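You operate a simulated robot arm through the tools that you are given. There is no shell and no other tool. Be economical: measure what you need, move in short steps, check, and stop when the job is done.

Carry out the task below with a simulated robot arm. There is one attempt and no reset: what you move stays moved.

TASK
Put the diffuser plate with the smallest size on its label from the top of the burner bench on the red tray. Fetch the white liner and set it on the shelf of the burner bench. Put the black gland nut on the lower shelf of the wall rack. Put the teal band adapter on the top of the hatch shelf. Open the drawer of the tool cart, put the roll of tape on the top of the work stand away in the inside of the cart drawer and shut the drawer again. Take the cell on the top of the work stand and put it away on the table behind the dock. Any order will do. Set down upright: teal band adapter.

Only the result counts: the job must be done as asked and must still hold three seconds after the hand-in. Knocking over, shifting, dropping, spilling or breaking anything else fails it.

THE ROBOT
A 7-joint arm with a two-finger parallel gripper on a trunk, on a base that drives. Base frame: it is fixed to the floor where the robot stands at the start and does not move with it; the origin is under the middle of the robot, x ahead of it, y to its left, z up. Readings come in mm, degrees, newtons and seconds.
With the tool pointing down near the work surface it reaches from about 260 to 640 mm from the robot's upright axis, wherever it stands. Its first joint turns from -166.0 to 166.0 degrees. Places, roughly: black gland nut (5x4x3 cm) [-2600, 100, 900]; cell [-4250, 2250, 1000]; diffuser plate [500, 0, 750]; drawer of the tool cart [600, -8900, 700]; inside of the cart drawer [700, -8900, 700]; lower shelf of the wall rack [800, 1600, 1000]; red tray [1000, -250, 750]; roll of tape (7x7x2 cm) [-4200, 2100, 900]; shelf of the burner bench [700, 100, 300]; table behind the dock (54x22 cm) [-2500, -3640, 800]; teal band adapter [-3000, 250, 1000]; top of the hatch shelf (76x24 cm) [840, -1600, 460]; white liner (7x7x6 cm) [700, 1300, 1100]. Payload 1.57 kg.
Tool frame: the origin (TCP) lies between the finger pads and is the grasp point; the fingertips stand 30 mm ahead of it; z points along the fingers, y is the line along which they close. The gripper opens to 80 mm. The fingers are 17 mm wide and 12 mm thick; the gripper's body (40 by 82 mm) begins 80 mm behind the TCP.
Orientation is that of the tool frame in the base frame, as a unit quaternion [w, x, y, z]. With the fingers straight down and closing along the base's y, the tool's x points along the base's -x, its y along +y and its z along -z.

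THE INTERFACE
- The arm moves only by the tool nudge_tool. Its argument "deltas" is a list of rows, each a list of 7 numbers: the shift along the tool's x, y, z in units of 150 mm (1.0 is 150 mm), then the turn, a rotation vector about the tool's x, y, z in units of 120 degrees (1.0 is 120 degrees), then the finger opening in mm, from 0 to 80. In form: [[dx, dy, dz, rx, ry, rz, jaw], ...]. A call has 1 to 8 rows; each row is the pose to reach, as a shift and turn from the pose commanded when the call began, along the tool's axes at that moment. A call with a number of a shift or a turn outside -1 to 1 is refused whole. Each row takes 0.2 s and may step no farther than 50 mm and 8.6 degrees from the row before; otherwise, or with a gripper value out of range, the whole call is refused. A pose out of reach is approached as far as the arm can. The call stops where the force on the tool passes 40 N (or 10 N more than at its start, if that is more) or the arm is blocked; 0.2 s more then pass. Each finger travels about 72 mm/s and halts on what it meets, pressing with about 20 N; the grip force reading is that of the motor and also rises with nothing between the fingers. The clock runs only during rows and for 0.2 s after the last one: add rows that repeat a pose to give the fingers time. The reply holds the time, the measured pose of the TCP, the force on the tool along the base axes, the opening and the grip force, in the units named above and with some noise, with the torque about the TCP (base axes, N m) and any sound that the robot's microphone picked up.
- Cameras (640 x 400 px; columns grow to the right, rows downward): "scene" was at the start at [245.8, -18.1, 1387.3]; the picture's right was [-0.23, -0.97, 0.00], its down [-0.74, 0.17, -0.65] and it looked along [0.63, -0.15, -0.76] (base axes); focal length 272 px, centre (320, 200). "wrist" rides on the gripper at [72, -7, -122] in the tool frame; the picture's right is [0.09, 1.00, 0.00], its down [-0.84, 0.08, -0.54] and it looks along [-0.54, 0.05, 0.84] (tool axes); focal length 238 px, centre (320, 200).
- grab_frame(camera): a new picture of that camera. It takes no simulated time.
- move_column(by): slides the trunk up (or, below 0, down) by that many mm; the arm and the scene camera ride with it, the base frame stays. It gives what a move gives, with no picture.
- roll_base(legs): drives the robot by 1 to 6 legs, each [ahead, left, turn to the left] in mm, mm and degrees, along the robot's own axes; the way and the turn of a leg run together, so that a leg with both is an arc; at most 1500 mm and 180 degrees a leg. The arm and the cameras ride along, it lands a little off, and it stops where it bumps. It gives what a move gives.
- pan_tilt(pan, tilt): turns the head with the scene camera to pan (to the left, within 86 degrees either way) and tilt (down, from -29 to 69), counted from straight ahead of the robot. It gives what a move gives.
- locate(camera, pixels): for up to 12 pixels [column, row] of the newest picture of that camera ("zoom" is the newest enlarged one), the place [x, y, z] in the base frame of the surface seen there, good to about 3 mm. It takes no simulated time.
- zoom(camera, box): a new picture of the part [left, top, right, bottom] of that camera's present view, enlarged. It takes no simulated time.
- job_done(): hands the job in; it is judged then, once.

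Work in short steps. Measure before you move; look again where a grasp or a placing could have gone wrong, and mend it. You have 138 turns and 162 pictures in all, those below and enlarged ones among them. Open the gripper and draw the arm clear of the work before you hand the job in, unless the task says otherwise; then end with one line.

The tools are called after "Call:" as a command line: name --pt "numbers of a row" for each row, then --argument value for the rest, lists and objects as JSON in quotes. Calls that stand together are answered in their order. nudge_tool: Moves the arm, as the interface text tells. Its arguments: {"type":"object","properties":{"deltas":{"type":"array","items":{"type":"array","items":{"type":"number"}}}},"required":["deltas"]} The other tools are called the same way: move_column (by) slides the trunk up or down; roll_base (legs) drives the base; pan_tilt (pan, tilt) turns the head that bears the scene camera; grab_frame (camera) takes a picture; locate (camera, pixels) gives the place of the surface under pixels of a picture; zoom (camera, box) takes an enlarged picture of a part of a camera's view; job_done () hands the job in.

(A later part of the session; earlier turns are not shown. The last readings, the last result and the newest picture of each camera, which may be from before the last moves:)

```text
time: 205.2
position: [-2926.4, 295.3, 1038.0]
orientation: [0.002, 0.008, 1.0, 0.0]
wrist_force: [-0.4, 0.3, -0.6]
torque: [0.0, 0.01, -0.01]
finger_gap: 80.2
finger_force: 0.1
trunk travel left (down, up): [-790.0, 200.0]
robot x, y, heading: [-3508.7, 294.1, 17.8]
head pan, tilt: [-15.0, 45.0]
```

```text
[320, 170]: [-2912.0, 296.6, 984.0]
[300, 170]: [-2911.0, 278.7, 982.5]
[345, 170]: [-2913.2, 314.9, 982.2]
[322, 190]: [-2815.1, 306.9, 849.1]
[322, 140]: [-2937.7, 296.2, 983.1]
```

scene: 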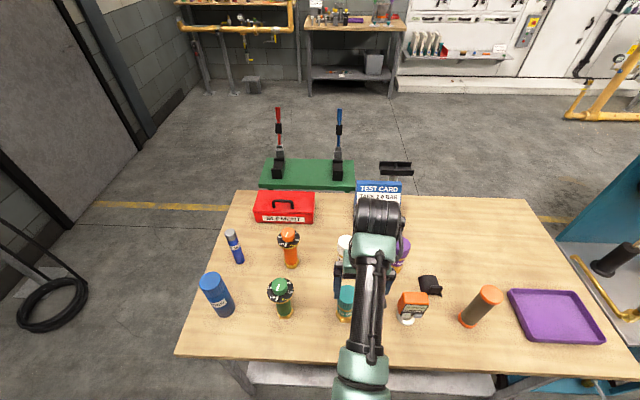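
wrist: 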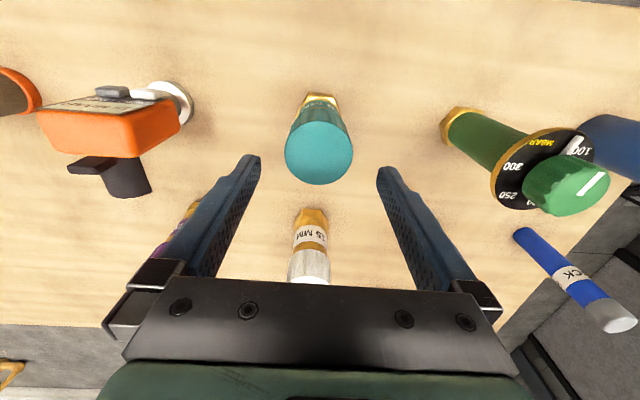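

Well centred. Lower 82 mm, then close.

Call:
move_column --by -82

Call:
nudge_tool --pt "0 0.01 0 0 0 0 60" --pt "0 0.01 0 0 0 0 40" --pt "0 0.01 0 0 0 0 20" --pt "0 0.01 0 0 0 0 20"

Call:
move_column --by 200

Call:
grab_frame --camera "wrist"

```text
time: 206.4
position: [-2925.9, 294.4, 954.4]
orientation: [0.002, 0.009, 1.0, 0.0]
wrist_force: [0.1, 0.1, 0.3]
torque: [-0.04, -0.01, 0.02]
finger_gap: 80.1
finger_force: 0.1
trunk travel left (down, up): [-708.0, 282.0]
robot x, y, heading: [-3507.2, 298.1, 17.7]
head pan, tilt: [-15.0, 45.0]
```

```text
time: 207.4
position: [-2925.6, 295.7, 956.3]
orientation: [0.001, 0.009, 1.0, 0.0]
wrist_force: [0.5, -2.3, 1.5]
torque: [-0.18, -0.01, -0.01]
finger_gap: 53.5
finger_force: 19.9
trunk travel left (down, up): [-708.0, 282.0]
robot x, y, heading: [-3504.5, 300.0, 17.4]
head pan, tilt: [-15.0, 45.0]
```

```text
time: 209.5
position: [-2923.6, 296.9, 1155.0]
orientation: [0.002, 0.008, 1.0, 0.001]
wrist_force: [-0.6, 0.2, -3.7]
torque: [0.04, 0.02, 0.02]
finger_gap: 53.0
finger_force: 20.2
trunk travel left (down, up): [-908.0, 82.0]
robot x, y, heading: [-3504.0, 295.3, 17.7]
head pan, tilt: [-15.0, 45.0]
```

```text
91 pictures are left
```

wrist: 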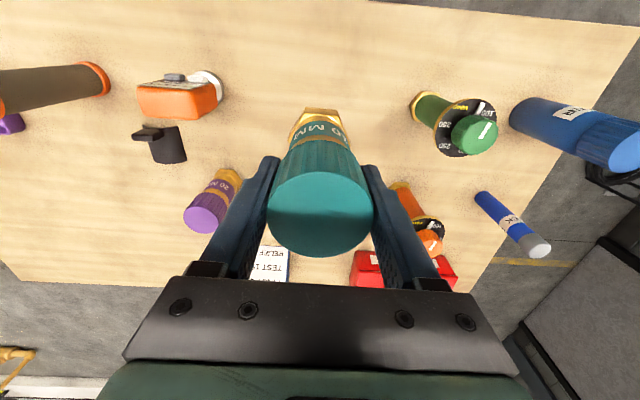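

Held with 3.7 N weight. Raise slightly more and drive back around toward the hatch shelf.

Call:
move_column --by 60

Call:
roll_base --legs '[[244, 922, 0], [1382, -438, 0], [1382, -438, 0]]'

```text
time: 210.5
position: [-2926.6, 295.8, 1216.0]
orientation: [0.002, 0.009, 1.0, 0.0]
wrist_force: [-0.3, -0.3, -3.6]
torque: [-0.01, 0.03, -0.03]
finger_gap: 53.5
finger_force: 20.0
trunk travel left (down, up): [-968.0, 22.0]
robot x, y, heading: [-3510.8, 295.9, 17.5]
head pan, tilt: [-15.0, 45.0]
```

```text
time: 229.2
position: [-69.6, 1245.7, 1215.0]
orientation: [0.002, 0.01, 1.0, 0.001]
wrist_force: [-0.1, 0.1, -4.1]
torque: [-0.02, -0.02, 0.0]
finger_gap: 53.3
finger_force: 20.2
trunk travel left (down, up): [-968.0, 22.0]
robot x, y, heading: [-648.9, 1243.4, 17.5]
head pan, tilt: [-15.0, 45.0]
```

Now down past the burner bench to in front of the hatch shelf.

Call:
roll_base --legs '[[-217, -1426, 0], [-217, -1426, 0]]'

Call:
pan_tilt --pan -17 --tilt 45

Call:
grab_frame --camera "scene"

Call:
grab_frame --camera "wrist"

```text
time: 243.1
position: [419.7, -1529.6, 1215.9]
orientation: [0.001, -0.028, 1.0, 0.001]
wrist_force: [0.9, 0.0, -4.2]
torque: [-0.03, 0.0, 0.02]
finger_gap: 53.2
finger_force: 20.0
trunk travel left (down, up): [-968.0, 22.0]
robot x, y, heading: [-154.6, -1571.3, 22.0]
head pan, tilt: [-15.0, 45.0]
```

```text
time: 243.7
position: [421.9, -1528.7, 1216.1]
orientation: [0.001, -0.028, 1.0, -0.001]
wrist_force: [1.2, -0.5, -4.0]
torque: [0.05, 0.01, -0.01]
finger_gap: 53.1
finger_force: 20.2
trunk travel left (down, up): [-968.0, 22.0]
robot x, y, heading: [-154.8, -1571.5, 21.4]
head pan, tilt: [-17.0, 45.0]
```

```text
90 pictures are left
```

scene: 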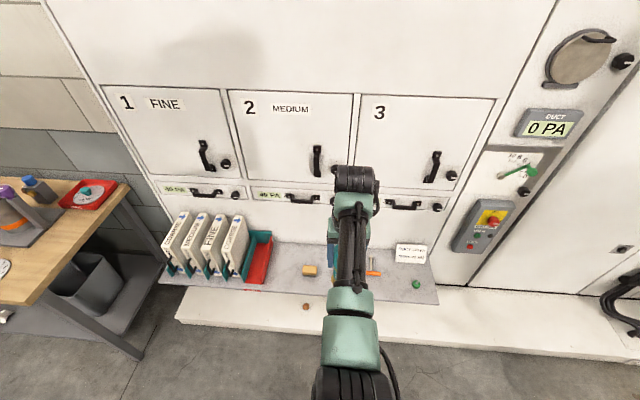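

```text
89 pictures are left
```

wrist: 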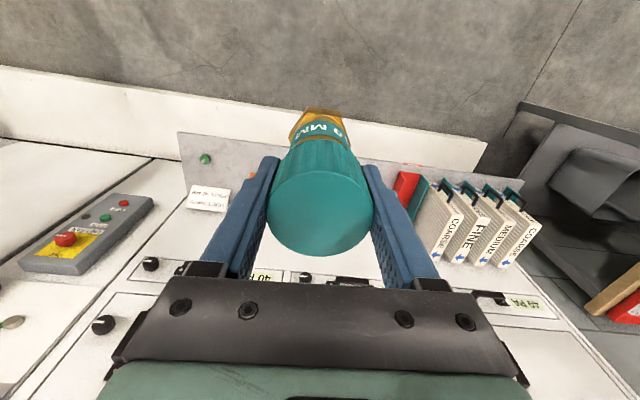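

Find a free spot on the shelf and the overhanging handles.

Call:
locate --camera "scene" --pixels '[[310, 271], [285, 262], [290, 285], [373, 268], [415, 285], [410, 253], [300, 245], [205, 192], [300, 197], [430, 300], [268, 265], [395, 285]]'

Call:
zoom --camera "scene" --box '[240, 180, 460, 318]'

```text
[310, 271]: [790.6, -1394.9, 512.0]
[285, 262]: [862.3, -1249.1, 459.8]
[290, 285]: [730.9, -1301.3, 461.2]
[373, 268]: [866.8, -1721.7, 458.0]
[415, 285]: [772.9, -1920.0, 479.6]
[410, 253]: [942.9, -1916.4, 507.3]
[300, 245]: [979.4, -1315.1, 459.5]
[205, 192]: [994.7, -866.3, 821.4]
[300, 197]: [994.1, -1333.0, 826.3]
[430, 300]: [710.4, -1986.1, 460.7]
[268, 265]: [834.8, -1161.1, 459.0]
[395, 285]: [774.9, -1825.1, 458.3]
```

```text
2.90 times, centred on (350, 249) of scene
```

zoom: 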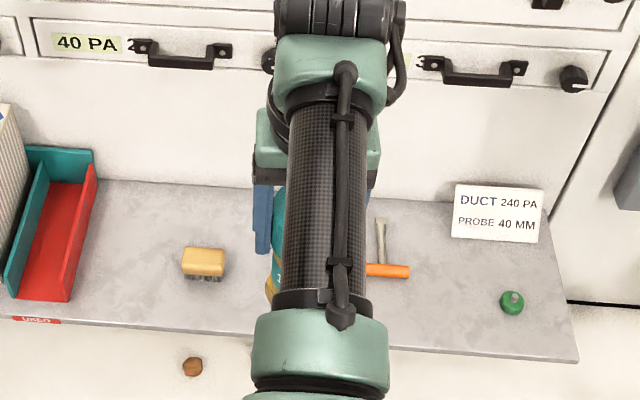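

Free spot at (810,-1285), between the bin and the brush. Roll there and lower the column in stages.

Call:
roll_base --legs '[[451, 84, 0]]'

Call:
move_column --by -400

Call:
move_column --by -180

Call:
grab_frame --camera "wrist"

Call:
grab_frame --camera "scene"

```text
time: 246.5
position: [808.6, -1286.4, 1215.5]
orientation: [0.001, -0.027, 1.0, 0.0]
wrist_force: [-0.8, 0.8, -3.5]
torque: [0.01, -0.03, 0.01]
finger_gap: 53.2
finger_force: 20.0
trunk travel left (down, up): [-968.0, 22.0]
robot x, y, heading: [231.8, -1327.0, 21.6]
head pan, tilt: [-17.0, 45.0]
```

```text
time: 250.3
position: [808.9, -1285.3, 815.4]
orientation: [0.002, -0.028, 1.0, 0.0]
wrist_force: [0.4, 0.9, -3.5]
torque: [0.01, 0.01, 0.04]
finger_gap: 53.2
finger_force: 19.6
trunk travel left (down, up): [-568.0, 422.0]
robot x, y, heading: [230.1, -1328.7, 21.7]
head pan, tilt: [-17.0, 45.0]
```

```text
time: 252.3
position: [809.6, -1285.5, 635.3]
orientation: [0.001, -0.027, 1.0, 0.001]
wrist_force: [0.8, -0.1, -3.9]
torque: [-0.01, -0.01, 0.03]
finger_gap: 52.9
finger_force: 20.2
trunk travel left (down, up): [-388.0, 602.0]
robot x, y, heading: [231.0, -1325.5, 21.4]
head pan, tilt: [-17.0, 45.0]
```

```text
87 pictures are left
```

wrist: 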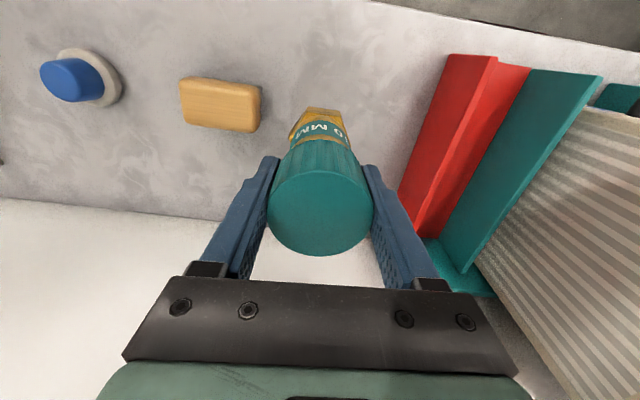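

```text
86 pictures are left
```

scene: 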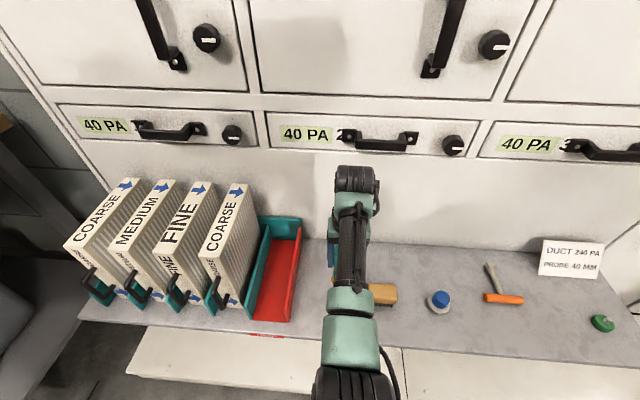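

Check the gap to the red bin and brush.

Call:
locate --camera "wrist" --pixels '[[440, 70], [400, 190], [262, 100], [255, 130], [310, 120], [350, 80]]'

Call:
move_column --by -60

```text
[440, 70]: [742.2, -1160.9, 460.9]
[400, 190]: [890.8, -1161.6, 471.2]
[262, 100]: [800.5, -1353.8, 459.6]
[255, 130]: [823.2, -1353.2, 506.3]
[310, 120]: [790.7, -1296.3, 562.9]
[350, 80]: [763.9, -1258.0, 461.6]
```

```text
time: 253.3
position: [809.1, -1286.3, 574.5]
orientation: [0.002, -0.027, 1.0, 0.001]
wrist_force: [0.0, -0.4, -3.3]
torque: [-0.01, -0.02, -0.05]
finger_gap: 53.5
finger_force: 20.4
trunk travel left (down, up): [-328.0, 662.0]
robot x, y, heading: [230.1, -1326.3, 21.7]
head pan, tilt: [-17.0, 45.0]
```

Clear on both sides. Lower gently to contact, expected near TCP z≈565.

Call:
nudge_tool --pt "0 0 0.03 0 0 0 20" --pt "0 0 0.05 0 0 0 20" --pt "0 0 0.062 0 0 0 20" --pt "0 0 0.068 0 0 0 20"

```text
time: 254.3
position: [809.2, -1284.5, 566.6]
orientation: [0.003, -0.026, 1.0, 0.001]
wrist_force: [-2.5, 2.0, 4.7]
torque: [-0.01, 0.09, -0.01]
finger_gap: 53.1
finger_force: 19.9
trunk travel left (down, up): [-328.0, 662.0]
robot x, y, heading: [230.6, -1328.0, 21.6]
head pan, tilt: [-17.0, 45.0]
```

Contact (4.7 N, weight unloaded). Open slowly and rise.

Call:
nudge_tool --pt "0 0 0 0 0 0 58" --pt "0 0 0 0 0 0 68" --pt "0 0 0 0 0 0 78" --pt "0 0 0 0 0 0 78" --pt "0 0 -0.25 0 0 0 78" --pt "0 0 -0.55 0 0 0 78" --pt "0 0 -0.85 0 0 0 78"

Call:
grab_frame --camera "wrist"

```text
time: 255.9
position: [807.9, -1283.2, 693.9]
orientation: [0.003, -0.028, 1.0, 0.001]
wrist_force: [-0.3, -0.3, 0.2]
torque: [0.0, 0.0, -0.01]
finger_gap: 78.1
finger_force: 0.0
trunk travel left (down, up): [-328.0, 662.0]
robot x, y, heading: [229.0, -1326.9, 21.5]
head pan, tilt: [-17.0, 45.0]
```

```text
85 pictures are left
```

wrist: 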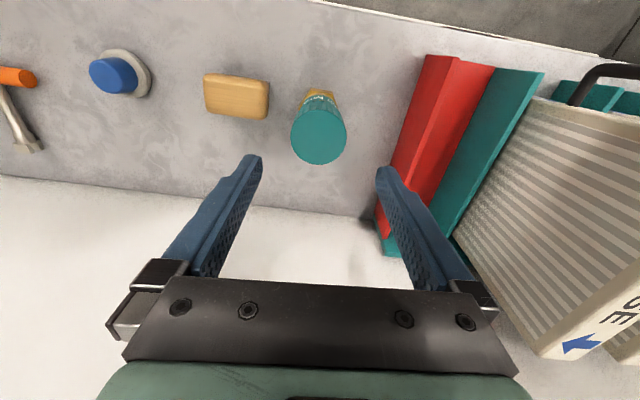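

Adapter stands upright. Raise, back off, and look toward -y for the way to the tool cart.

Call:
move_column --by 400

Call:
roll_base --legs '[[-420, 160, 0], [0, 0, -90]]'

Call:
pan_tilt --pan -10 --tilt 15

Call:
grab_frame --camera "scene"

```text
time: 259.7
position: [808.0, -1284.8, 1093.0]
orientation: [0.002, -0.027, 1.0, 0.0]
wrist_force: [-0.6, -0.1, -0.2]
torque: [0.03, 0.02, -0.02]
finger_gap: 77.7
finger_force: 0.1
trunk travel left (down, up): [-728.0, 262.0]
robot x, y, heading: [227.3, -1327.5, 21.8]
head pan, tilt: [-17.0, 45.0]
```

```text
time: 266.2
position: [-173.5, -1908.9, 1092.9]
orientation: [0.001, 0.689, 0.725, -0.003]
wrist_force: [0.6, 0.1, -0.5]
torque: [-0.02, -0.01, 0.02]
finger_gap: 78.0
finger_force: 0.0
trunk travel left (down, up): [-728.0, 262.0]
robot x, y, heading: [-216.4, -1334.0, -68.2]
head pan, tilt: [-17.0, 45.0]
```

```text
time: 267.2
position: [-172.9, -1908.2, 1092.1]
orientation: [0.001, 0.689, 0.725, -0.001]
wrist_force: [0.5, -0.4, -0.6]
torque: [-0.01, 0.0, 0.02]
finger_gap: 78.1
finger_force: 0.0
trunk travel left (down, up): [-728.0, 262.0]
robot x, y, heading: [-210.0, -1325.8, -68.5]
head pan, tilt: [-10.0, 15.0]
```

```text
84 pictures are left
```

scene: 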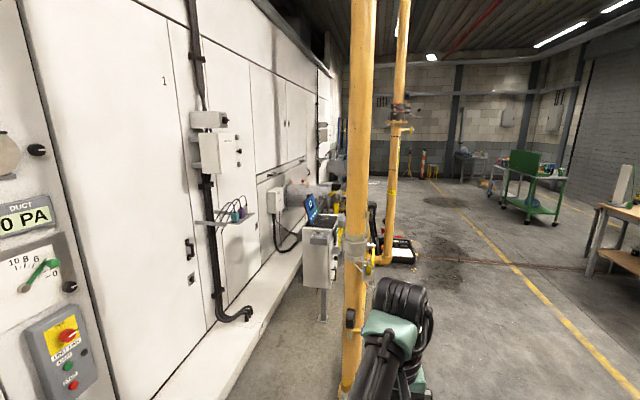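

Locate the yellow posts and the items at right.

Call:
locate --camera "scene" --pixels '[[348, 330], [350, 385], [392, 200], [390, 262], [600, 240], [525, 215], [470, 180], [435, 260], [560, 200], [500, 155]]'

Call:
zoom --camera "scene" --box '[300, 100, 640, 312]'

```text
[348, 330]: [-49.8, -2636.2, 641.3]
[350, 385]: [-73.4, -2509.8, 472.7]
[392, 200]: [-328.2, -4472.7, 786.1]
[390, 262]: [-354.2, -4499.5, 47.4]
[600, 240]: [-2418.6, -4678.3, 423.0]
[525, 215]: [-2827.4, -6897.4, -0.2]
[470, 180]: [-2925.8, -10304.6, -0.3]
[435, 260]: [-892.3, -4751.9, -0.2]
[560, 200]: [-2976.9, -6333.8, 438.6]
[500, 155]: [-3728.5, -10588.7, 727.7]
```

```text
1.88 times, centred on (470, 206) of scene
```

zoom: 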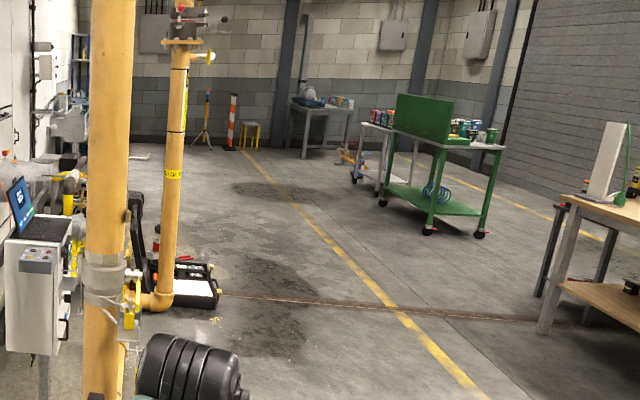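

The corridor along x≈-1300 is clear. Drive down it.

Call:
roll_base --legs '[[-243, -1076, 0], [0, 0, -21.6], [1500, 0, 0], [1500, 0, 0]]'

Call:
grab_frame --camera "scene"

```text
time: 287.8
position: [-1396.5, -5016.9, 1094.1]
orientation: [0.002, 0.806, 0.592, -0.001]
wrist_force: [0.0, 0.0, 0.4]
torque: [-0.02, 0.0, -0.01]
finger_gap: 78.0
finger_force: 0.1
trunk travel left (down, up): [-728.0, 262.0]
robot x, y, heading: [-1234.3, -4459.8, -88.5]
head pan, tilt: [-10.0, 15.0]
```

```text
82 pictures are left
```

scene: 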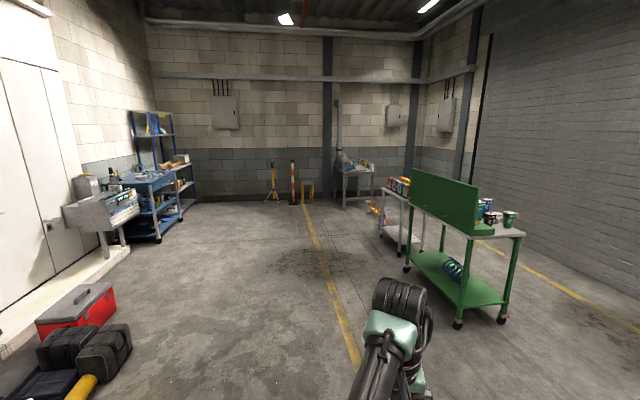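

Continue toward the blue tool cart, then turn to face +x.

Call:
roll_base --legs '[[1500, 0, 0], [1340, 400, 0], [1000, 434, 0], [0, 0, 110]]'

Call:
pan_tilt --pan -30 --tilt 25

Call:
grab_frame --camera "scene"

```text
time: 311.6
position: [249.9, -8269.5, 1093.5]
orientation: [0.002, -0.009, 1.0, 0.0]
wrist_force: [-0.2, 0.2, 0.5]
torque: [-0.02, 0.05, -0.03]
finger_gap: 78.1
finger_force: 0.0
trunk travel left (down, up): [-728.0, 262.0]
robot x, y, heading: [-325.6, -8291.2, 19.6]
head pan, tilt: [-10.0, 15.0]
```

```text
time: 312.4
position: [251.5, -8269.4, 1094.0]
orientation: [0.001, -0.01, 1.0, 0.0]
wrist_force: [0.5, -0.4, 1.1]
torque: [0.0, -0.04, 0.01]
finger_gap: 78.0
finger_force: 0.1
trunk travel left (down, up): [-728.0, 262.0]
robot x, y, heading: [-328.0, -8289.5, 19.6]
head pan, tilt: [-30.0, 25.0]
```

```text
81 pictures are left
```

scene: 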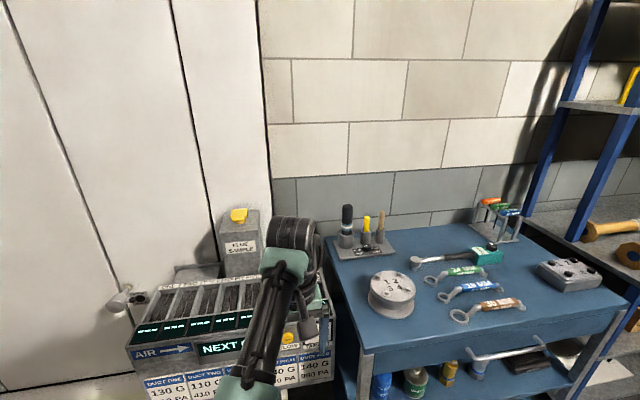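

I see the cart's drawer handle bar at (520,345). Locate it and the drawer front.

Call:
locate --camera "scene" --pixels '[[478, 356], [520, 348], [565, 336], [370, 355], [625, 300], [370, 380], [500, 335], [565, 350], [345, 270]]'

Call:
zoom --camera "scene" --box '[320, 200, 640, 400]'

```text
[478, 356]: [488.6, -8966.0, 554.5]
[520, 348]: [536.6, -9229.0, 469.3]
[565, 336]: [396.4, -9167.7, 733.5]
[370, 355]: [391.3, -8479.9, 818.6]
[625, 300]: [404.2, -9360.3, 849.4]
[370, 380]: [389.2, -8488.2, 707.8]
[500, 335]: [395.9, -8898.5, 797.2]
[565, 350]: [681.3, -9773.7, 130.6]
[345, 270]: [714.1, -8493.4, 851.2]
```

```text
2.00 times, centred on (480, 300) of scene
```

zoom: 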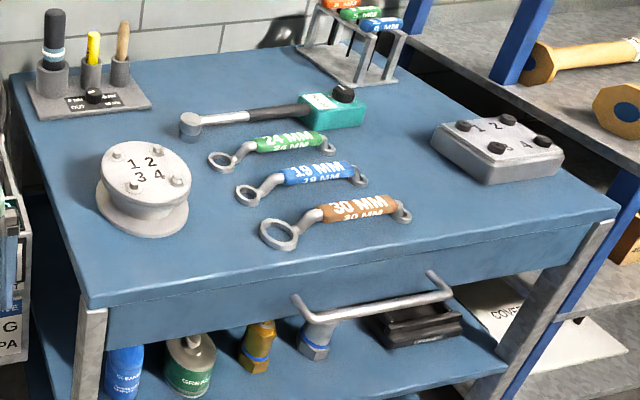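

Move to face the drawer centrally and lower the column to see the handle.

Call:
roll_base --legs '[[-356, -553, 0]]'

Call:
move_column --by -320

Call:
pan_tilt --pan -20 --tilt 28

Call:
grab_frame --camera "scene"

Call:
grab_frame --camera "wrist"

```text
time: 316.1
position: [98.8, -8915.4, 1093.3]
orientation: [0.002, -0.013, 1.0, 0.0]
wrist_force: [-0.2, -0.3, 1.3]
torque: [-0.02, 0.01, 0.01]
finger_gap: 78.2
finger_force: 0.0
trunk travel left (down, up): [-728.0, 262.0]
robot x, y, heading: [-479.5, -8939.3, 19.9]
head pan, tilt: [-30.0, 25.0]
```

```text
time: 319.3
position: [97.3, -8914.8, 774.2]
orientation: [0.001, -0.014, 1.0, 0.0]
wrist_force: [-0.1, 0.1, 0.0]
torque: [-0.01, -0.02, 0.02]
finger_gap: 78.1
finger_force: 0.1
trunk travel left (down, up): [-408.0, 582.0]
robot x, y, heading: [-482.2, -8937.7, 20.2]
head pan, tilt: [-30.0, 25.0]
```

```text
time: 320.0
position: [97.6, -8914.4, 773.1]
orientation: [0.002, -0.013, 1.0, 0.0]
wrist_force: [0.2, 0.2, 0.4]
torque: [-0.01, -0.01, -0.02]
finger_gap: 78.0
finger_force: 0.1
trunk travel left (down, up): [-408.0, 582.0]
robot x, y, heading: [-478.3, -8940.0, 20.1]
head pan, tilt: [-20.0, 28.0]
```

```text
79 pictures are left
```

scene: 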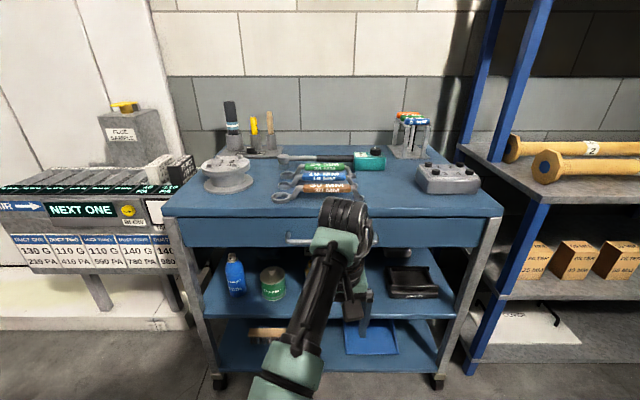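

```text
78 pictures are left
```

wrist: 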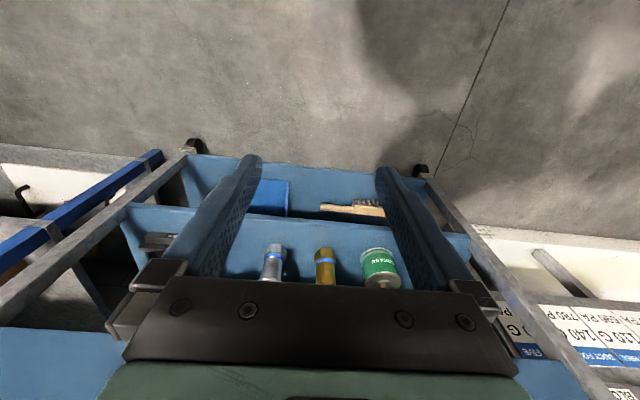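

The arm hides the handle. Shift the base left 280 mm to see it.

Call:
roll_base --legs '[[96, 263, 0]]'

Call:
zoom --camera "scene" --box '[240, 180, 560, 380]'

```text
time: 322.0
position: [99.7, -8636.3, 773.7]
orientation: [0.001, -0.012, 1.0, 0.0]
wrist_force: [-0.1, 0.4, 0.2]
torque: [0.03, 0.02, 0.03]
finger_gap: 78.2
finger_force: 0.0
trunk travel left (down, up): [-408.0, 582.0]
robot x, y, heading: [-475.7, -8667.0, 19.8]
head pan, tilt: [-20.0, 28.0]
```

```text
2.00 times, centred on (400, 280) of scene
```

zoom: 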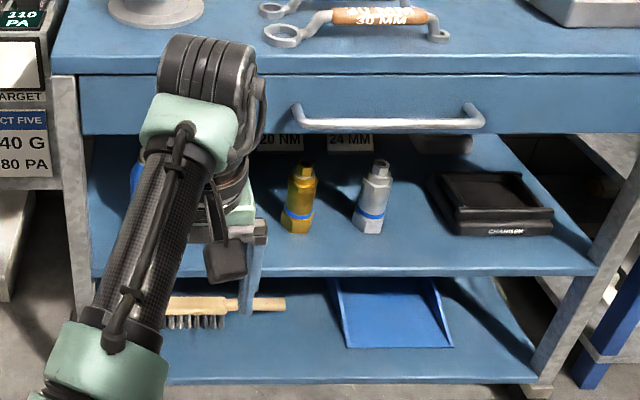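

The handle is now visible at zoom (300–480, 105–128). Locate its points.

Call:
locate --camera "zoom" --pixels '[[306, 122], [340, 124], [390, 125], [440, 124], [478, 122], [296, 106], [474, 105], [390, 100], [390, 80], [390, 130], [390, 118], [390, 66]]'

```text
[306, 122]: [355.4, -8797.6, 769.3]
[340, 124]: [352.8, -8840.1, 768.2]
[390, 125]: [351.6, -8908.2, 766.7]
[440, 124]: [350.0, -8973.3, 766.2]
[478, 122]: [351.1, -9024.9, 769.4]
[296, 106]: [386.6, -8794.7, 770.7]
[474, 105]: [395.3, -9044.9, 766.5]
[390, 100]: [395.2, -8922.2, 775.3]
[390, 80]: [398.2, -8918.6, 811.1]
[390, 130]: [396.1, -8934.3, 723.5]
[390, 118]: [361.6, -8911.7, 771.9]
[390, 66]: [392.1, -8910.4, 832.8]
```

Bar at x≈351–363, z≈768, drawer face at x≈397: a 34 mm gap. I'll hook closed fingers behind the bar. Raise 70, close the fingers and approach above it.

Call:
move_column --by 75

Call:
nudge_tool --pt "0 0 0 0 0 0 50" --pt "0 0 0 0 0 0 20" --pt "0 0 0 0 0 0 0" --pt "0 0 0 0 0 0 0"

Call:
roll_base --legs '[[136, -362, 0]]'

Call:
grab_frame --camera "wrist"

```text
time: 323.1
position: [98.9, -8636.6, 848.4]
orientation: [0.002, -0.011, 1.0, 0.0]
wrist_force: [0.6, 0.2, 0.0]
torque: [-0.01, 0.01, 0.03]
finger_gap: 78.0
finger_force: 0.2
trunk travel left (down, up): [-483.0, 507.0]
robot x, y, heading: [-483.9, -8656.2, 20.0]
head pan, tilt: [-20.0, 28.0]
```

```text
time: 324.1
position: [98.8, -8637.1, 849.2]
orientation: [0.002, -0.01, 1.0, 0.0]
wrist_force: [-0.1, 0.2, -0.3]
torque: [-0.02, 0.05, -0.02]
finger_gap: 0.0
finger_force: 19.6
trunk travel left (down, up): [-483.0, 507.0]
robot x, y, heading: [-480.2, -8656.7, 19.9]
head pan, tilt: [-20.0, 28.0]
```

```text
time: 326.5
position: [346.3, -8938.0, 848.5]
orientation: [0.001, -0.008, 1.0, 0.001]
wrist_force: [-0.2, 0.4, 0.6]
torque: [0.02, 0.0, -0.04]
finger_gap: 0.0
finger_force: 20.1
trunk travel left (down, up): [-483.0, 507.0]
robot x, y, heading: [-229.7, -8959.7, 19.4]
head pan, tilt: [-20.0, 28.0]
```

```text
76 pictures are left
```

wrist: 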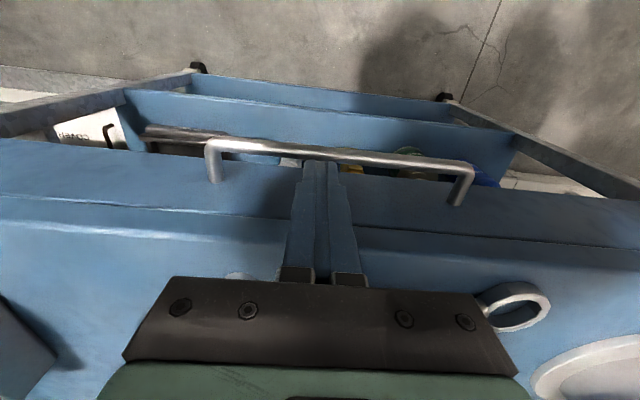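

Re-measure the bar and face from here.

Call:
locate --camera "wrist" --pixels '[[260, 148], [370, 158], [420, 162], [250, 165], [380, 175], [250, 172], [390, 184], [515, 310], [320, 160]]'

```text
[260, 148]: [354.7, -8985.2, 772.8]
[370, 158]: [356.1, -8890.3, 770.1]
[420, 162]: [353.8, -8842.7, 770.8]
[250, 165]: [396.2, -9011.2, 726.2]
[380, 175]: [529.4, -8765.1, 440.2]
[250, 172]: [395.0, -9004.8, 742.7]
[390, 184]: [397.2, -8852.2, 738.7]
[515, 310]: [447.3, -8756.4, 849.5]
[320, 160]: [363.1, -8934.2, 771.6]
```

Gap centre x≈380. Move +34 mm, then down to z≈781 behind the bar.

Call:
nudge_tool --pt "-0.22 0 0 0 0 0 0" --pt "-0.22 0 0.2 0 0 0 0" --pt "-0.22 0 0.38 0 0 0 0" --pt "-0.22 0 0.455 0 0 0 0"

Call:
grab_frame --camera "wrist"

```text
time: 327.5
position: [379.4, -8937.1, 779.9]
orientation: [0.002, -0.007, 1.0, 0.0]
wrist_force: [0.1, 0.2, 0.2]
torque: [0.01, -0.01, 0.0]
finger_gap: 0.1
finger_force: 19.8
trunk travel left (down, up): [-483.0, 507.0]
robot x, y, heading: [-232.9, -8960.1, 19.7]
head pan, tilt: [-20.0, 28.0]
```

```text
75 pictures are left
```

wrist: 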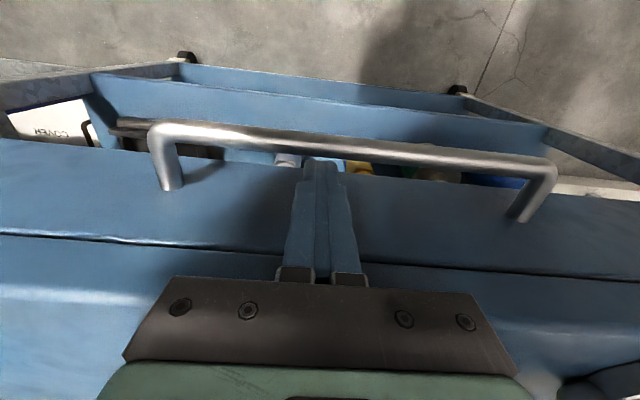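

Hooked. Pull by rolling the base back along -x.

Call:
roll_base --legs '[[-113, 40, 0]]'

Call:
grab_frame --camera "wrist"

```text
time: 328.8
position: [259.9, -8936.7, 781.6]
orientation: [0.002, -0.009, 1.0, 0.0]
wrist_force: [0.0, 1.2, -0.3]
torque: [-0.07, -0.02, -0.02]
finger_gap: 0.0
finger_force: 19.8
trunk travel left (down, up): [-483.0, 507.0]
robot x, y, heading: [-350.1, -8958.1, 19.8]
head pan, tilt: [-20.0, 28.0]
```

```text
74 pictures are left
```

wrist: 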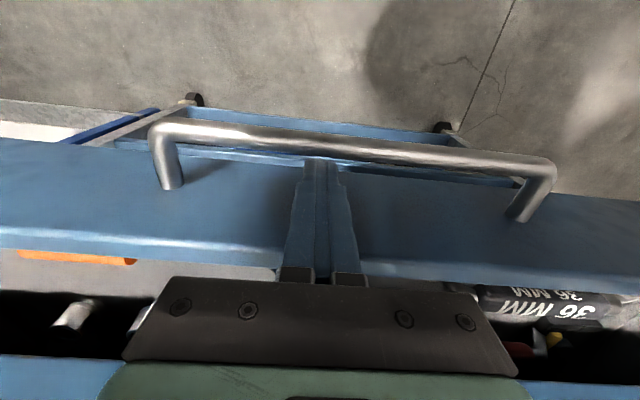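

The drawer is opening and has contents. Pull another 140 mm.

Call:
roll_base --legs '[[-132, 47, 0]]'

Call:
grab_frame --camera "wrist"

```text
time: 330.1
position: [120.7, -8937.2, 781.8]
orientation: [0.002, -0.007, 1.0, -0.001]
wrist_force: [-0.1, 0.5, 1.0]
torque: [-0.03, 0.02, -0.01]
finger_gap: 0.0
finger_force: 20.2
trunk travel left (down, up): [-483.0, 507.0]
robot x, y, heading: [-488.1, -8964.0, 19.5]
head pan, tilt: [-20.0, 28.0]
```

```text
73 pictures are left
```

wrist: 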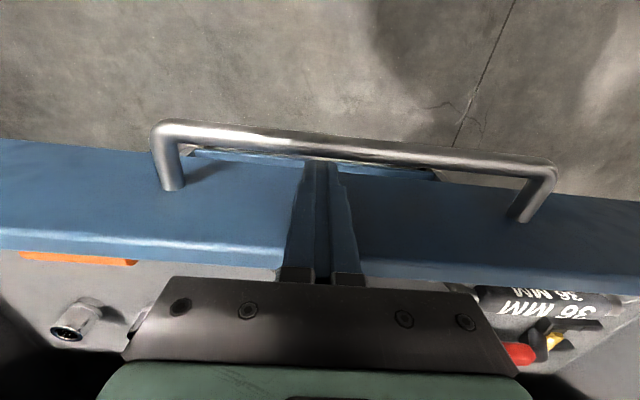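

Opened ≈260 mm. Lift clear and look inside.

Call:
move_column --by 300

Call:
roll_base --legs '[[-40, 250, 0]]'

Call:
pan_tilt --pan -25 --tilt 45

Call:
grab_frame --camera "scene"

Call:
grab_frame --camera "wrist"

```text
time: 333.1
position: [121.8, -8937.9, 1080.6]
orientation: [0.001, -0.008, 1.0, 0.0]
wrist_force: [-0.8, 0.4, 0.1]
torque: [-0.01, 0.03, 0.0]
finger_gap: 0.0
finger_force: 20.1
trunk travel left (down, up): [-783.0, 207.0]
robot x, y, heading: [-485.8, -8960.4, 19.6]
head pan, tilt: [-20.0, 28.0]
```

```text
time: 334.9
position: [0.7, -8716.9, 1081.2]
orientation: [0.001, -0.008, 1.0, 0.0]
wrist_force: [0.6, 0.2, 1.0]
torque: [0.03, -0.04, -0.01]
finger_gap: 0.0
finger_force: 19.7
trunk travel left (down, up): [-783.0, 207.0]
robot x, y, heading: [-611.4, -8736.3, 19.4]
head pan, tilt: [-20.0, 28.0]
```

```text
time: 335.7
position: [1.8, -8717.6, 1080.0]
orientation: [0.001, -0.008, 1.0, 0.0]
wrist_force: [-0.5, 0.3, -0.2]
torque: [-0.02, -0.04, 0.02]
finger_gap: 0.1
finger_force: 19.2
trunk travel left (down, up): [-783.0, 207.0]
robot x, y, heading: [-609.5, -8737.6, 19.7]
head pan, tilt: [-25.0, 45.0]
```

```text
72 pictures are left
```

scene: 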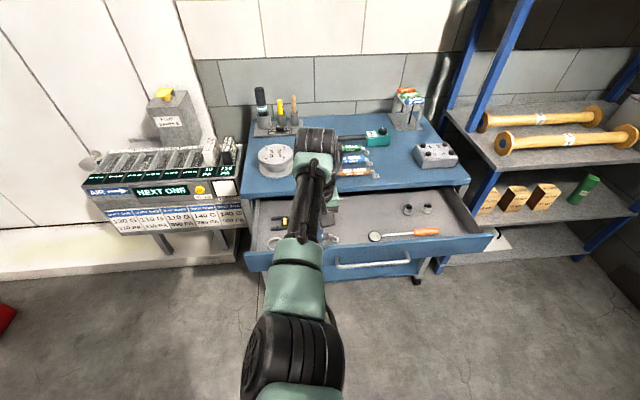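

```text
71 pictures are left
```

wrist: 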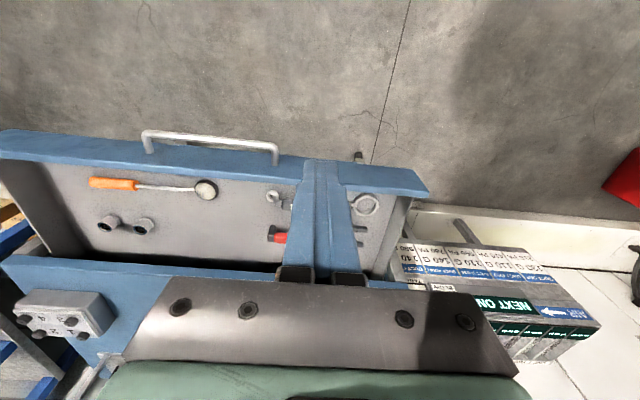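

Good — the drawer is well open. I'll record the free floor area in it (wrist around (215,225)) and its depth.

Call:
locate --camera "wrist" --pixels '[[215, 225], [190, 215], [230, 240], [205, 190], [150, 225], [280, 237], [275, 195], [120, 160], [80, 215], [200, 165], [190, 255], [105, 185]]'

Call:
zoom --camera "scene" --box '[230, 100, 510, 275]'

```text
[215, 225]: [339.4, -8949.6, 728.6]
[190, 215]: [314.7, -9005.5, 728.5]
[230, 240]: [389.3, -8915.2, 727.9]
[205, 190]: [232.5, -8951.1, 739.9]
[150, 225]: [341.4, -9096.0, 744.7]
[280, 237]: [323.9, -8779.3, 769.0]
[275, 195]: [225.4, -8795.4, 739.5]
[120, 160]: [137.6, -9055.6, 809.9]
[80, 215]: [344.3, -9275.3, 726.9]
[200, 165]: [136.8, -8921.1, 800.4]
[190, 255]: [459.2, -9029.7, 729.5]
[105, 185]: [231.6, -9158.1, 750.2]
```

```text
2.29 times, centred on (370, 188) of scene
```

zoom: 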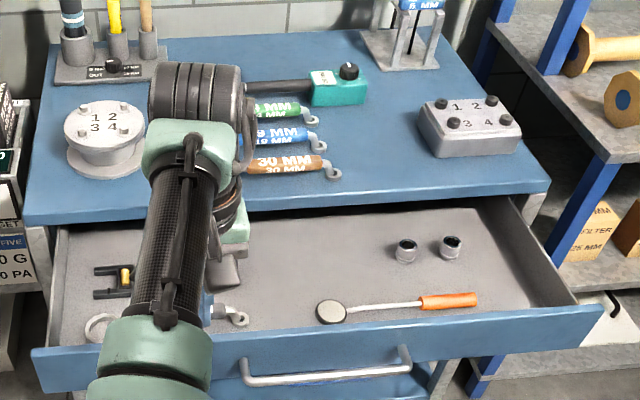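

Tape target: about (325,-8970) on the drawer floor at z 728. Now drive to the work stand for the tape.

Call:
roll_base --legs '[[-200, 0, 0], [0, 0, 70.5], [1180, 480, 0], [1500, 0, 0], [1500, 0, 0]]'

Call:
pan_tilt --pan 0 --tilt 20

Call:
grab_frame --camera "scene"

```text
time: 360.5
position: [-1018.8, -4009.1, 1080.3]
orientation: [0.001, -0.576, 0.817, 0.001]
wrist_force: [-0.7, -0.3, -0.9]
torque: [0.0, -0.01, 0.0]
finger_gap: 0.0
finger_force: 19.8
trunk travel left (down, up): [-783.0, 207.0]
robot x, y, heading: [-1214.4, -4587.4, 89.1]
head pan, tilt: [-25.0, 45.0]
```

```text
time: 361.4
position: [-1019.4, -4009.7, 1080.1]
orientation: [0.001, -0.576, 0.818, 0.002]
wrist_force: [-0.7, 0.6, -0.1]
torque: [0.02, 0.02, 0.03]
finger_gap: 0.1
finger_force: 20.1
trunk travel left (down, up): [-783.0, 207.0]
robot x, y, heading: [-1214.5, -4586.3, 88.9]
head pan, tilt: [0.0, 20.0]
```

```text
69 pictures are left
```

scene: 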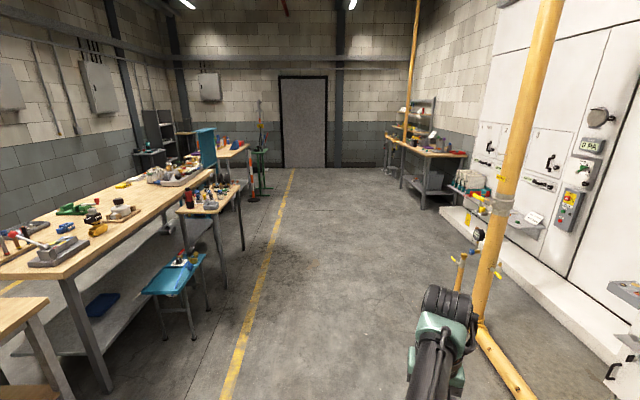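

Take a zoom of the left-hand tables for the later cell placement, and locate points near (-2500,-3640).

Call:
pan_tilt --pan 50 --tilt 30

Call:
grab_frame --camera "scene"

Call:
locate --camera "scene" --pixels '[[320, 150], [250, 200], [400, 200], [320, 250], [200, 250], [450, 150], [350, 120]]'

```text
time: 362.6
position: [-1018.8, -4009.6, 1080.6]
orientation: [0.001, -0.575, 0.818, 0.001]
wrist_force: [-0.6, 0.4, -0.3]
torque: [-0.01, 0.03, 0.02]
finger_gap: 0.2
finger_force: 20.3
trunk travel left (down, up): [-783.0, 207.0]
robot x, y, heading: [-1214.1, -4588.1, 88.7]
head pan, tilt: [50.0, 30.0]
```

```text
68 pictures are left
```

scene: 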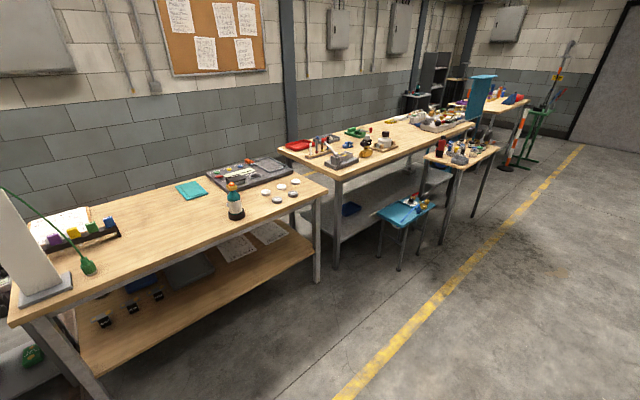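

```text
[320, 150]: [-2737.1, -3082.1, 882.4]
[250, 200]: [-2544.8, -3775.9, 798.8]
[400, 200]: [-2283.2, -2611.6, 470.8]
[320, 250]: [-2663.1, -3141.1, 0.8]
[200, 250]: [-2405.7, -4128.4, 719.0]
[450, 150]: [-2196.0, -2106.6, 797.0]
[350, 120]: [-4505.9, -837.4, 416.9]
```

Zoom on the first bench's right end.

Call:
zoom --camera "scene" --box '[150, 140, 350, 265]'

Call:
locate --camera "zoom" --pixels '[[350, 60], [190, 110], [480, 110], [270, 210], [350, 250], [530, 170], [440, 150], [130, 160], [200, 230], [420, 240], [300, 50], [450, 60]]'

```text
3.20 times, centred on (250, 202) of scene
```

zoom: 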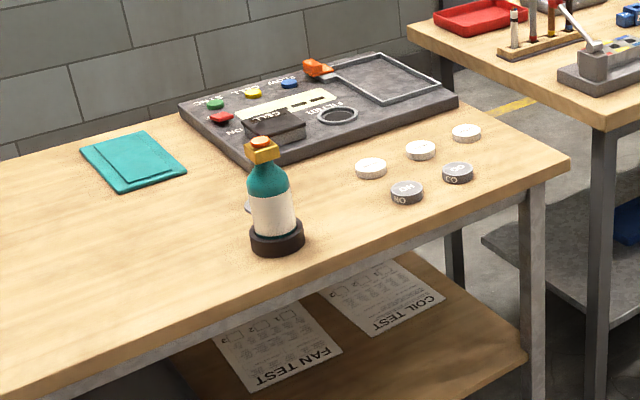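

```text
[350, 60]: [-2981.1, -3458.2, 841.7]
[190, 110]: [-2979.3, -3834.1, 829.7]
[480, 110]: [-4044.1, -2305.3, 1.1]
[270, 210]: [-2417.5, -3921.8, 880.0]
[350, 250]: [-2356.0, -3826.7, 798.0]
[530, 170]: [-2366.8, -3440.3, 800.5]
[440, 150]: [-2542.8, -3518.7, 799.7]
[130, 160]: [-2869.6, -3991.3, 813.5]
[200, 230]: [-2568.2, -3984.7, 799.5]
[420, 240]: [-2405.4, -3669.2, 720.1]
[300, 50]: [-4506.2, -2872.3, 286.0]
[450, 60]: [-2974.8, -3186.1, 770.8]
```

Now continue to the work stand.

Call:
roll_base --legs '[[1450, 30, 0], [1450, 0, 0], [1450, 0, 0], [1450, 0, 0], [0, 0, 91], [1200, 0, 0]]'

Call:
pan_tilt --pan -10 --tilt 25

Call:
grab_frame --camera "scene"

```text
time: 399.9
position: [-2820.5, 1421.5, 1081.2]
orientation: [0.0, 0.987, -0.164, -0.002]
wrist_force: [0.2, 0.2, 0.1]
torque: [-0.01, 0.0, -0.01]
finger_gap: 0.2
finger_force: 19.7
trunk travel left (down, up): [-783.0, 207.0]
robot x, y, heading: [-2237.5, 1230.2, 179.9]
head pan, tilt: [50.0, 30.0]
```

```text
time: 401.2
position: [-2821.0, 1422.2, 1080.4]
orientation: [0.0, 0.987, -0.163, -0.002]
wrist_force: [0.0, -0.7, 0.1]
torque: [0.0, 0.03, 0.0]
finger_gap: 0.0
finger_force: 20.1
trunk travel left (down, up): [-783.0, 207.0]
robot x, y, heading: [-2239.5, 1234.1, 179.7]
head pan, tilt: [-10.0, 25.0]
```

```text
66 pictures are left
```

scene: 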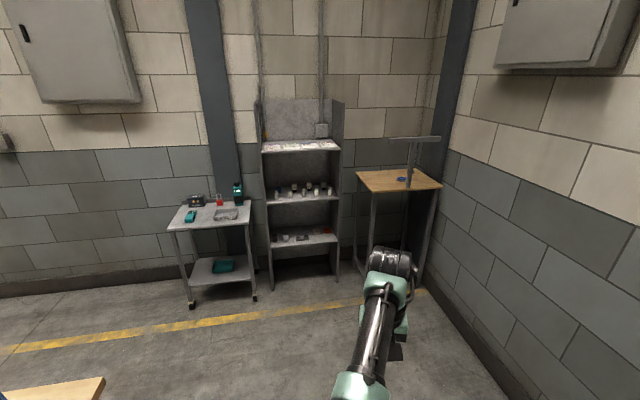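

Zoom on the work stand at (400,180).

Call:
zoom --camera "scene" --box '[340, 120, 460, 195]'

Call:
locate --camera "zoom" --pixels '[[325, 312], [300, 310], [360, 330], [380, 100], [500, 90], [90, 290], [540, 330], [200, 390], [370, 200], [280, 100]]'

```text
5.33 times, centred on (400, 158) of scene
```

zoom: 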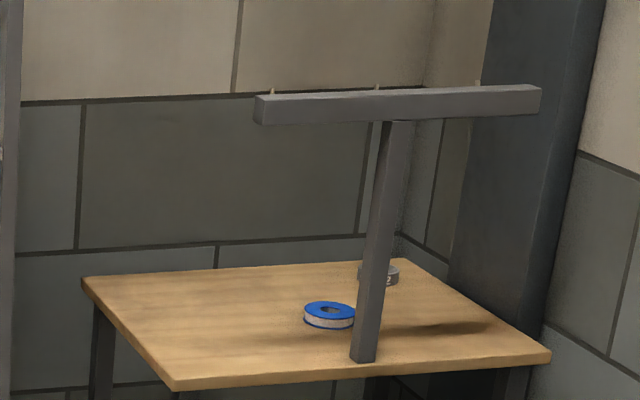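

```text
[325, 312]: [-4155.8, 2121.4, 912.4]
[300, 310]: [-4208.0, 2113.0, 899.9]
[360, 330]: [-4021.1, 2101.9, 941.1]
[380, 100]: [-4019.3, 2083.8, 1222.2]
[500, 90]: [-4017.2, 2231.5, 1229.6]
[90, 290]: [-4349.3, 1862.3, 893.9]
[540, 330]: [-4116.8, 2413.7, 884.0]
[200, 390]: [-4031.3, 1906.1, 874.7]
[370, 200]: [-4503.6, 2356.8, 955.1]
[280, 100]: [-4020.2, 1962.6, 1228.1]
```

Check the shelving unit's right edge and front, the floor, and the post.

Call:
locate --camera "scene" --pixels '[[339, 240], [336, 278], [342, 110], [272, 288], [250, 298], [362, 270], [420, 280], [300, 145], [404, 178], [396, 143], [438, 138]]'

```text
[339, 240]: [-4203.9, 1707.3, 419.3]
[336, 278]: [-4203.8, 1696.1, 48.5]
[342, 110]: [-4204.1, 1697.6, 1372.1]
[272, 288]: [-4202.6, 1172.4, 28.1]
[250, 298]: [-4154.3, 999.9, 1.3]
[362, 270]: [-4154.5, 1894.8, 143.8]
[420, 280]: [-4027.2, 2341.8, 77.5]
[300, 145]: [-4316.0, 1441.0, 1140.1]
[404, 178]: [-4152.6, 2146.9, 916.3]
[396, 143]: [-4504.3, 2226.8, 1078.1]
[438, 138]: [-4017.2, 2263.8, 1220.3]
```

Shelving occupies y<1700, x<-4204; crossbar at x≈-4020, y>1950, z≈1225. I'll approach diagonally and low, under its end. Stage at robot (-3523,1350), heading 149.

Call:
roll_base --legs '[[1283, -116, 0], [0, 0, -30.7]]'

Call:
move_column --by -125

Call:
nudge_tool --pt "0 0 0 0 0 0 25" --pt "0 0 0 0 0 0 50" --pt "0 0 0 0 0 0 80" --pt "0 0 0 0 0 0 80"

Call:
grab_frame --camera "wrist"

Call:
pan_tilt --pan 0 --tilt 30

Call:
grab_frame --camera "scene"

```text
time: 409.3
position: [-3954.3, 1809.5, 1079.5]
orientation: [-0.001, 0.908, -0.419, -0.001]
wrist_force: [0.0, 0.0, -0.4]
torque: [-0.01, 0.03, -0.01]
finger_gap: 0.3
finger_force: 19.5
trunk travel left (down, up): [-783.0, 207.0]
robot x, y, heading: [-3552.5, 1353.3, 148.8]
head pan, tilt: [-10.0, 25.0]
```

```text
time: 410.8
position: [-3954.5, 1808.1, 955.7]
orientation: [-0.001, 0.908, -0.419, -0.001]
wrist_force: [0.6, 0.4, 0.1]
torque: [0.01, -0.01, 0.02]
finger_gap: 0.2
finger_force: 20.1
trunk travel left (down, up): [-658.0, 332.0]
robot x, y, heading: [-3550.6, 1349.0, 149.0]
head pan, tilt: [-10.0, 25.0]
```

```text
time: 411.8
position: [-3954.8, 1808.5, 954.5]
orientation: [-0.001, 0.908, -0.419, -0.001]
wrist_force: [-0.4, -0.3, 0.0]
torque: [-0.02, -0.05, -0.01]
finger_gap: 80.1
finger_force: 0.0
trunk travel left (down, up): [-658.0, 332.0]
robot x, y, heading: [-3551.7, 1352.6, 149.3]
head pan, tilt: [-10.0, 25.0]
```

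```text
64 pictures are left
```

wrist: 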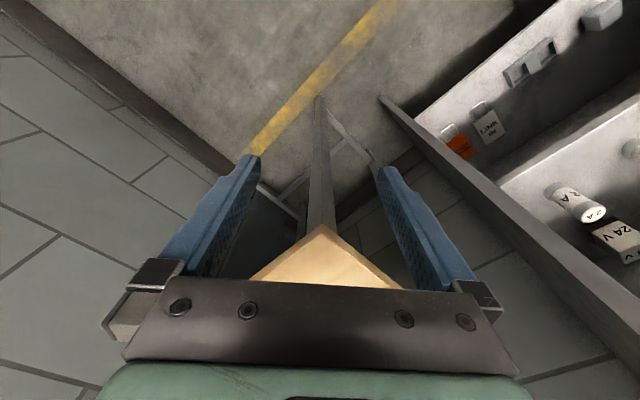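

```text
time: 412.6
position: [-3954.5, 1808.3, 955.1]
orientation: [-0.001, 0.908, -0.419, -0.002]
wrist_force: [0.4, 0.7, -0.3]
torque: [0.0, -0.01, 0.01]
finger_gap: 80.1
finger_force: 0.0
trunk travel left (down, up): [-658.0, 332.0]
robot x, y, heading: [-3545.8, 1354.6, 148.6]
head pan, tilt: [0.0, 30.0]
```

```text
63 pictures are left
```

scene: 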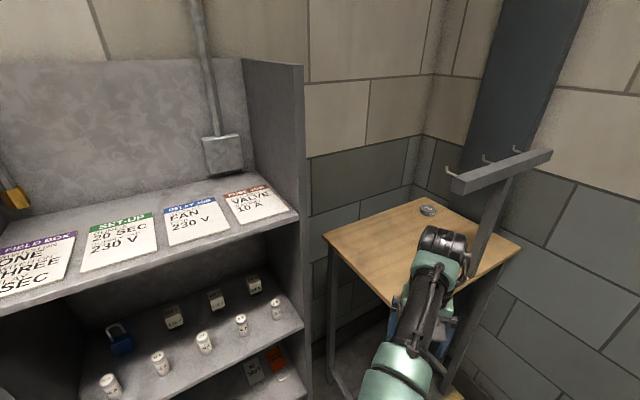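

The cell (grey disc) is at (428,210) at the back. Locate it, along with the crossbar and post.

Call:
locate --camera "scene" --pixels '[[428, 208], [428, 216], [420, 210], [436, 211], [462, 185], [545, 155], [480, 250], [448, 172], [445, 245], [418, 195], [325, 235], [395, 305]]'

Call:
zoom --camera "scene" --box '[380, 130, 560, 242]'

```text
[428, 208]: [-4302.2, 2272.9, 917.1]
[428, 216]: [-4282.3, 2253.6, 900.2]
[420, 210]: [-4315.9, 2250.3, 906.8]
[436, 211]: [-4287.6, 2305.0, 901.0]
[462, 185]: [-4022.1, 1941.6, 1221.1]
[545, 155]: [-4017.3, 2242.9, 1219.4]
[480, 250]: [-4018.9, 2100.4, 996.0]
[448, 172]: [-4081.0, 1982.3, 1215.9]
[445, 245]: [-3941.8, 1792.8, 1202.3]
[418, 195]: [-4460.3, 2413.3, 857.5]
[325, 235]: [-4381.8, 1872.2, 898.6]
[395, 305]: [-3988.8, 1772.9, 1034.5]
```

```text
3.56 times, centred on (470, 186) of scene
```

zoom: 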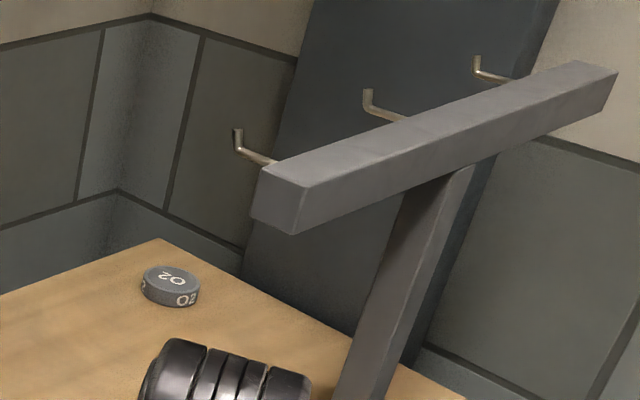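

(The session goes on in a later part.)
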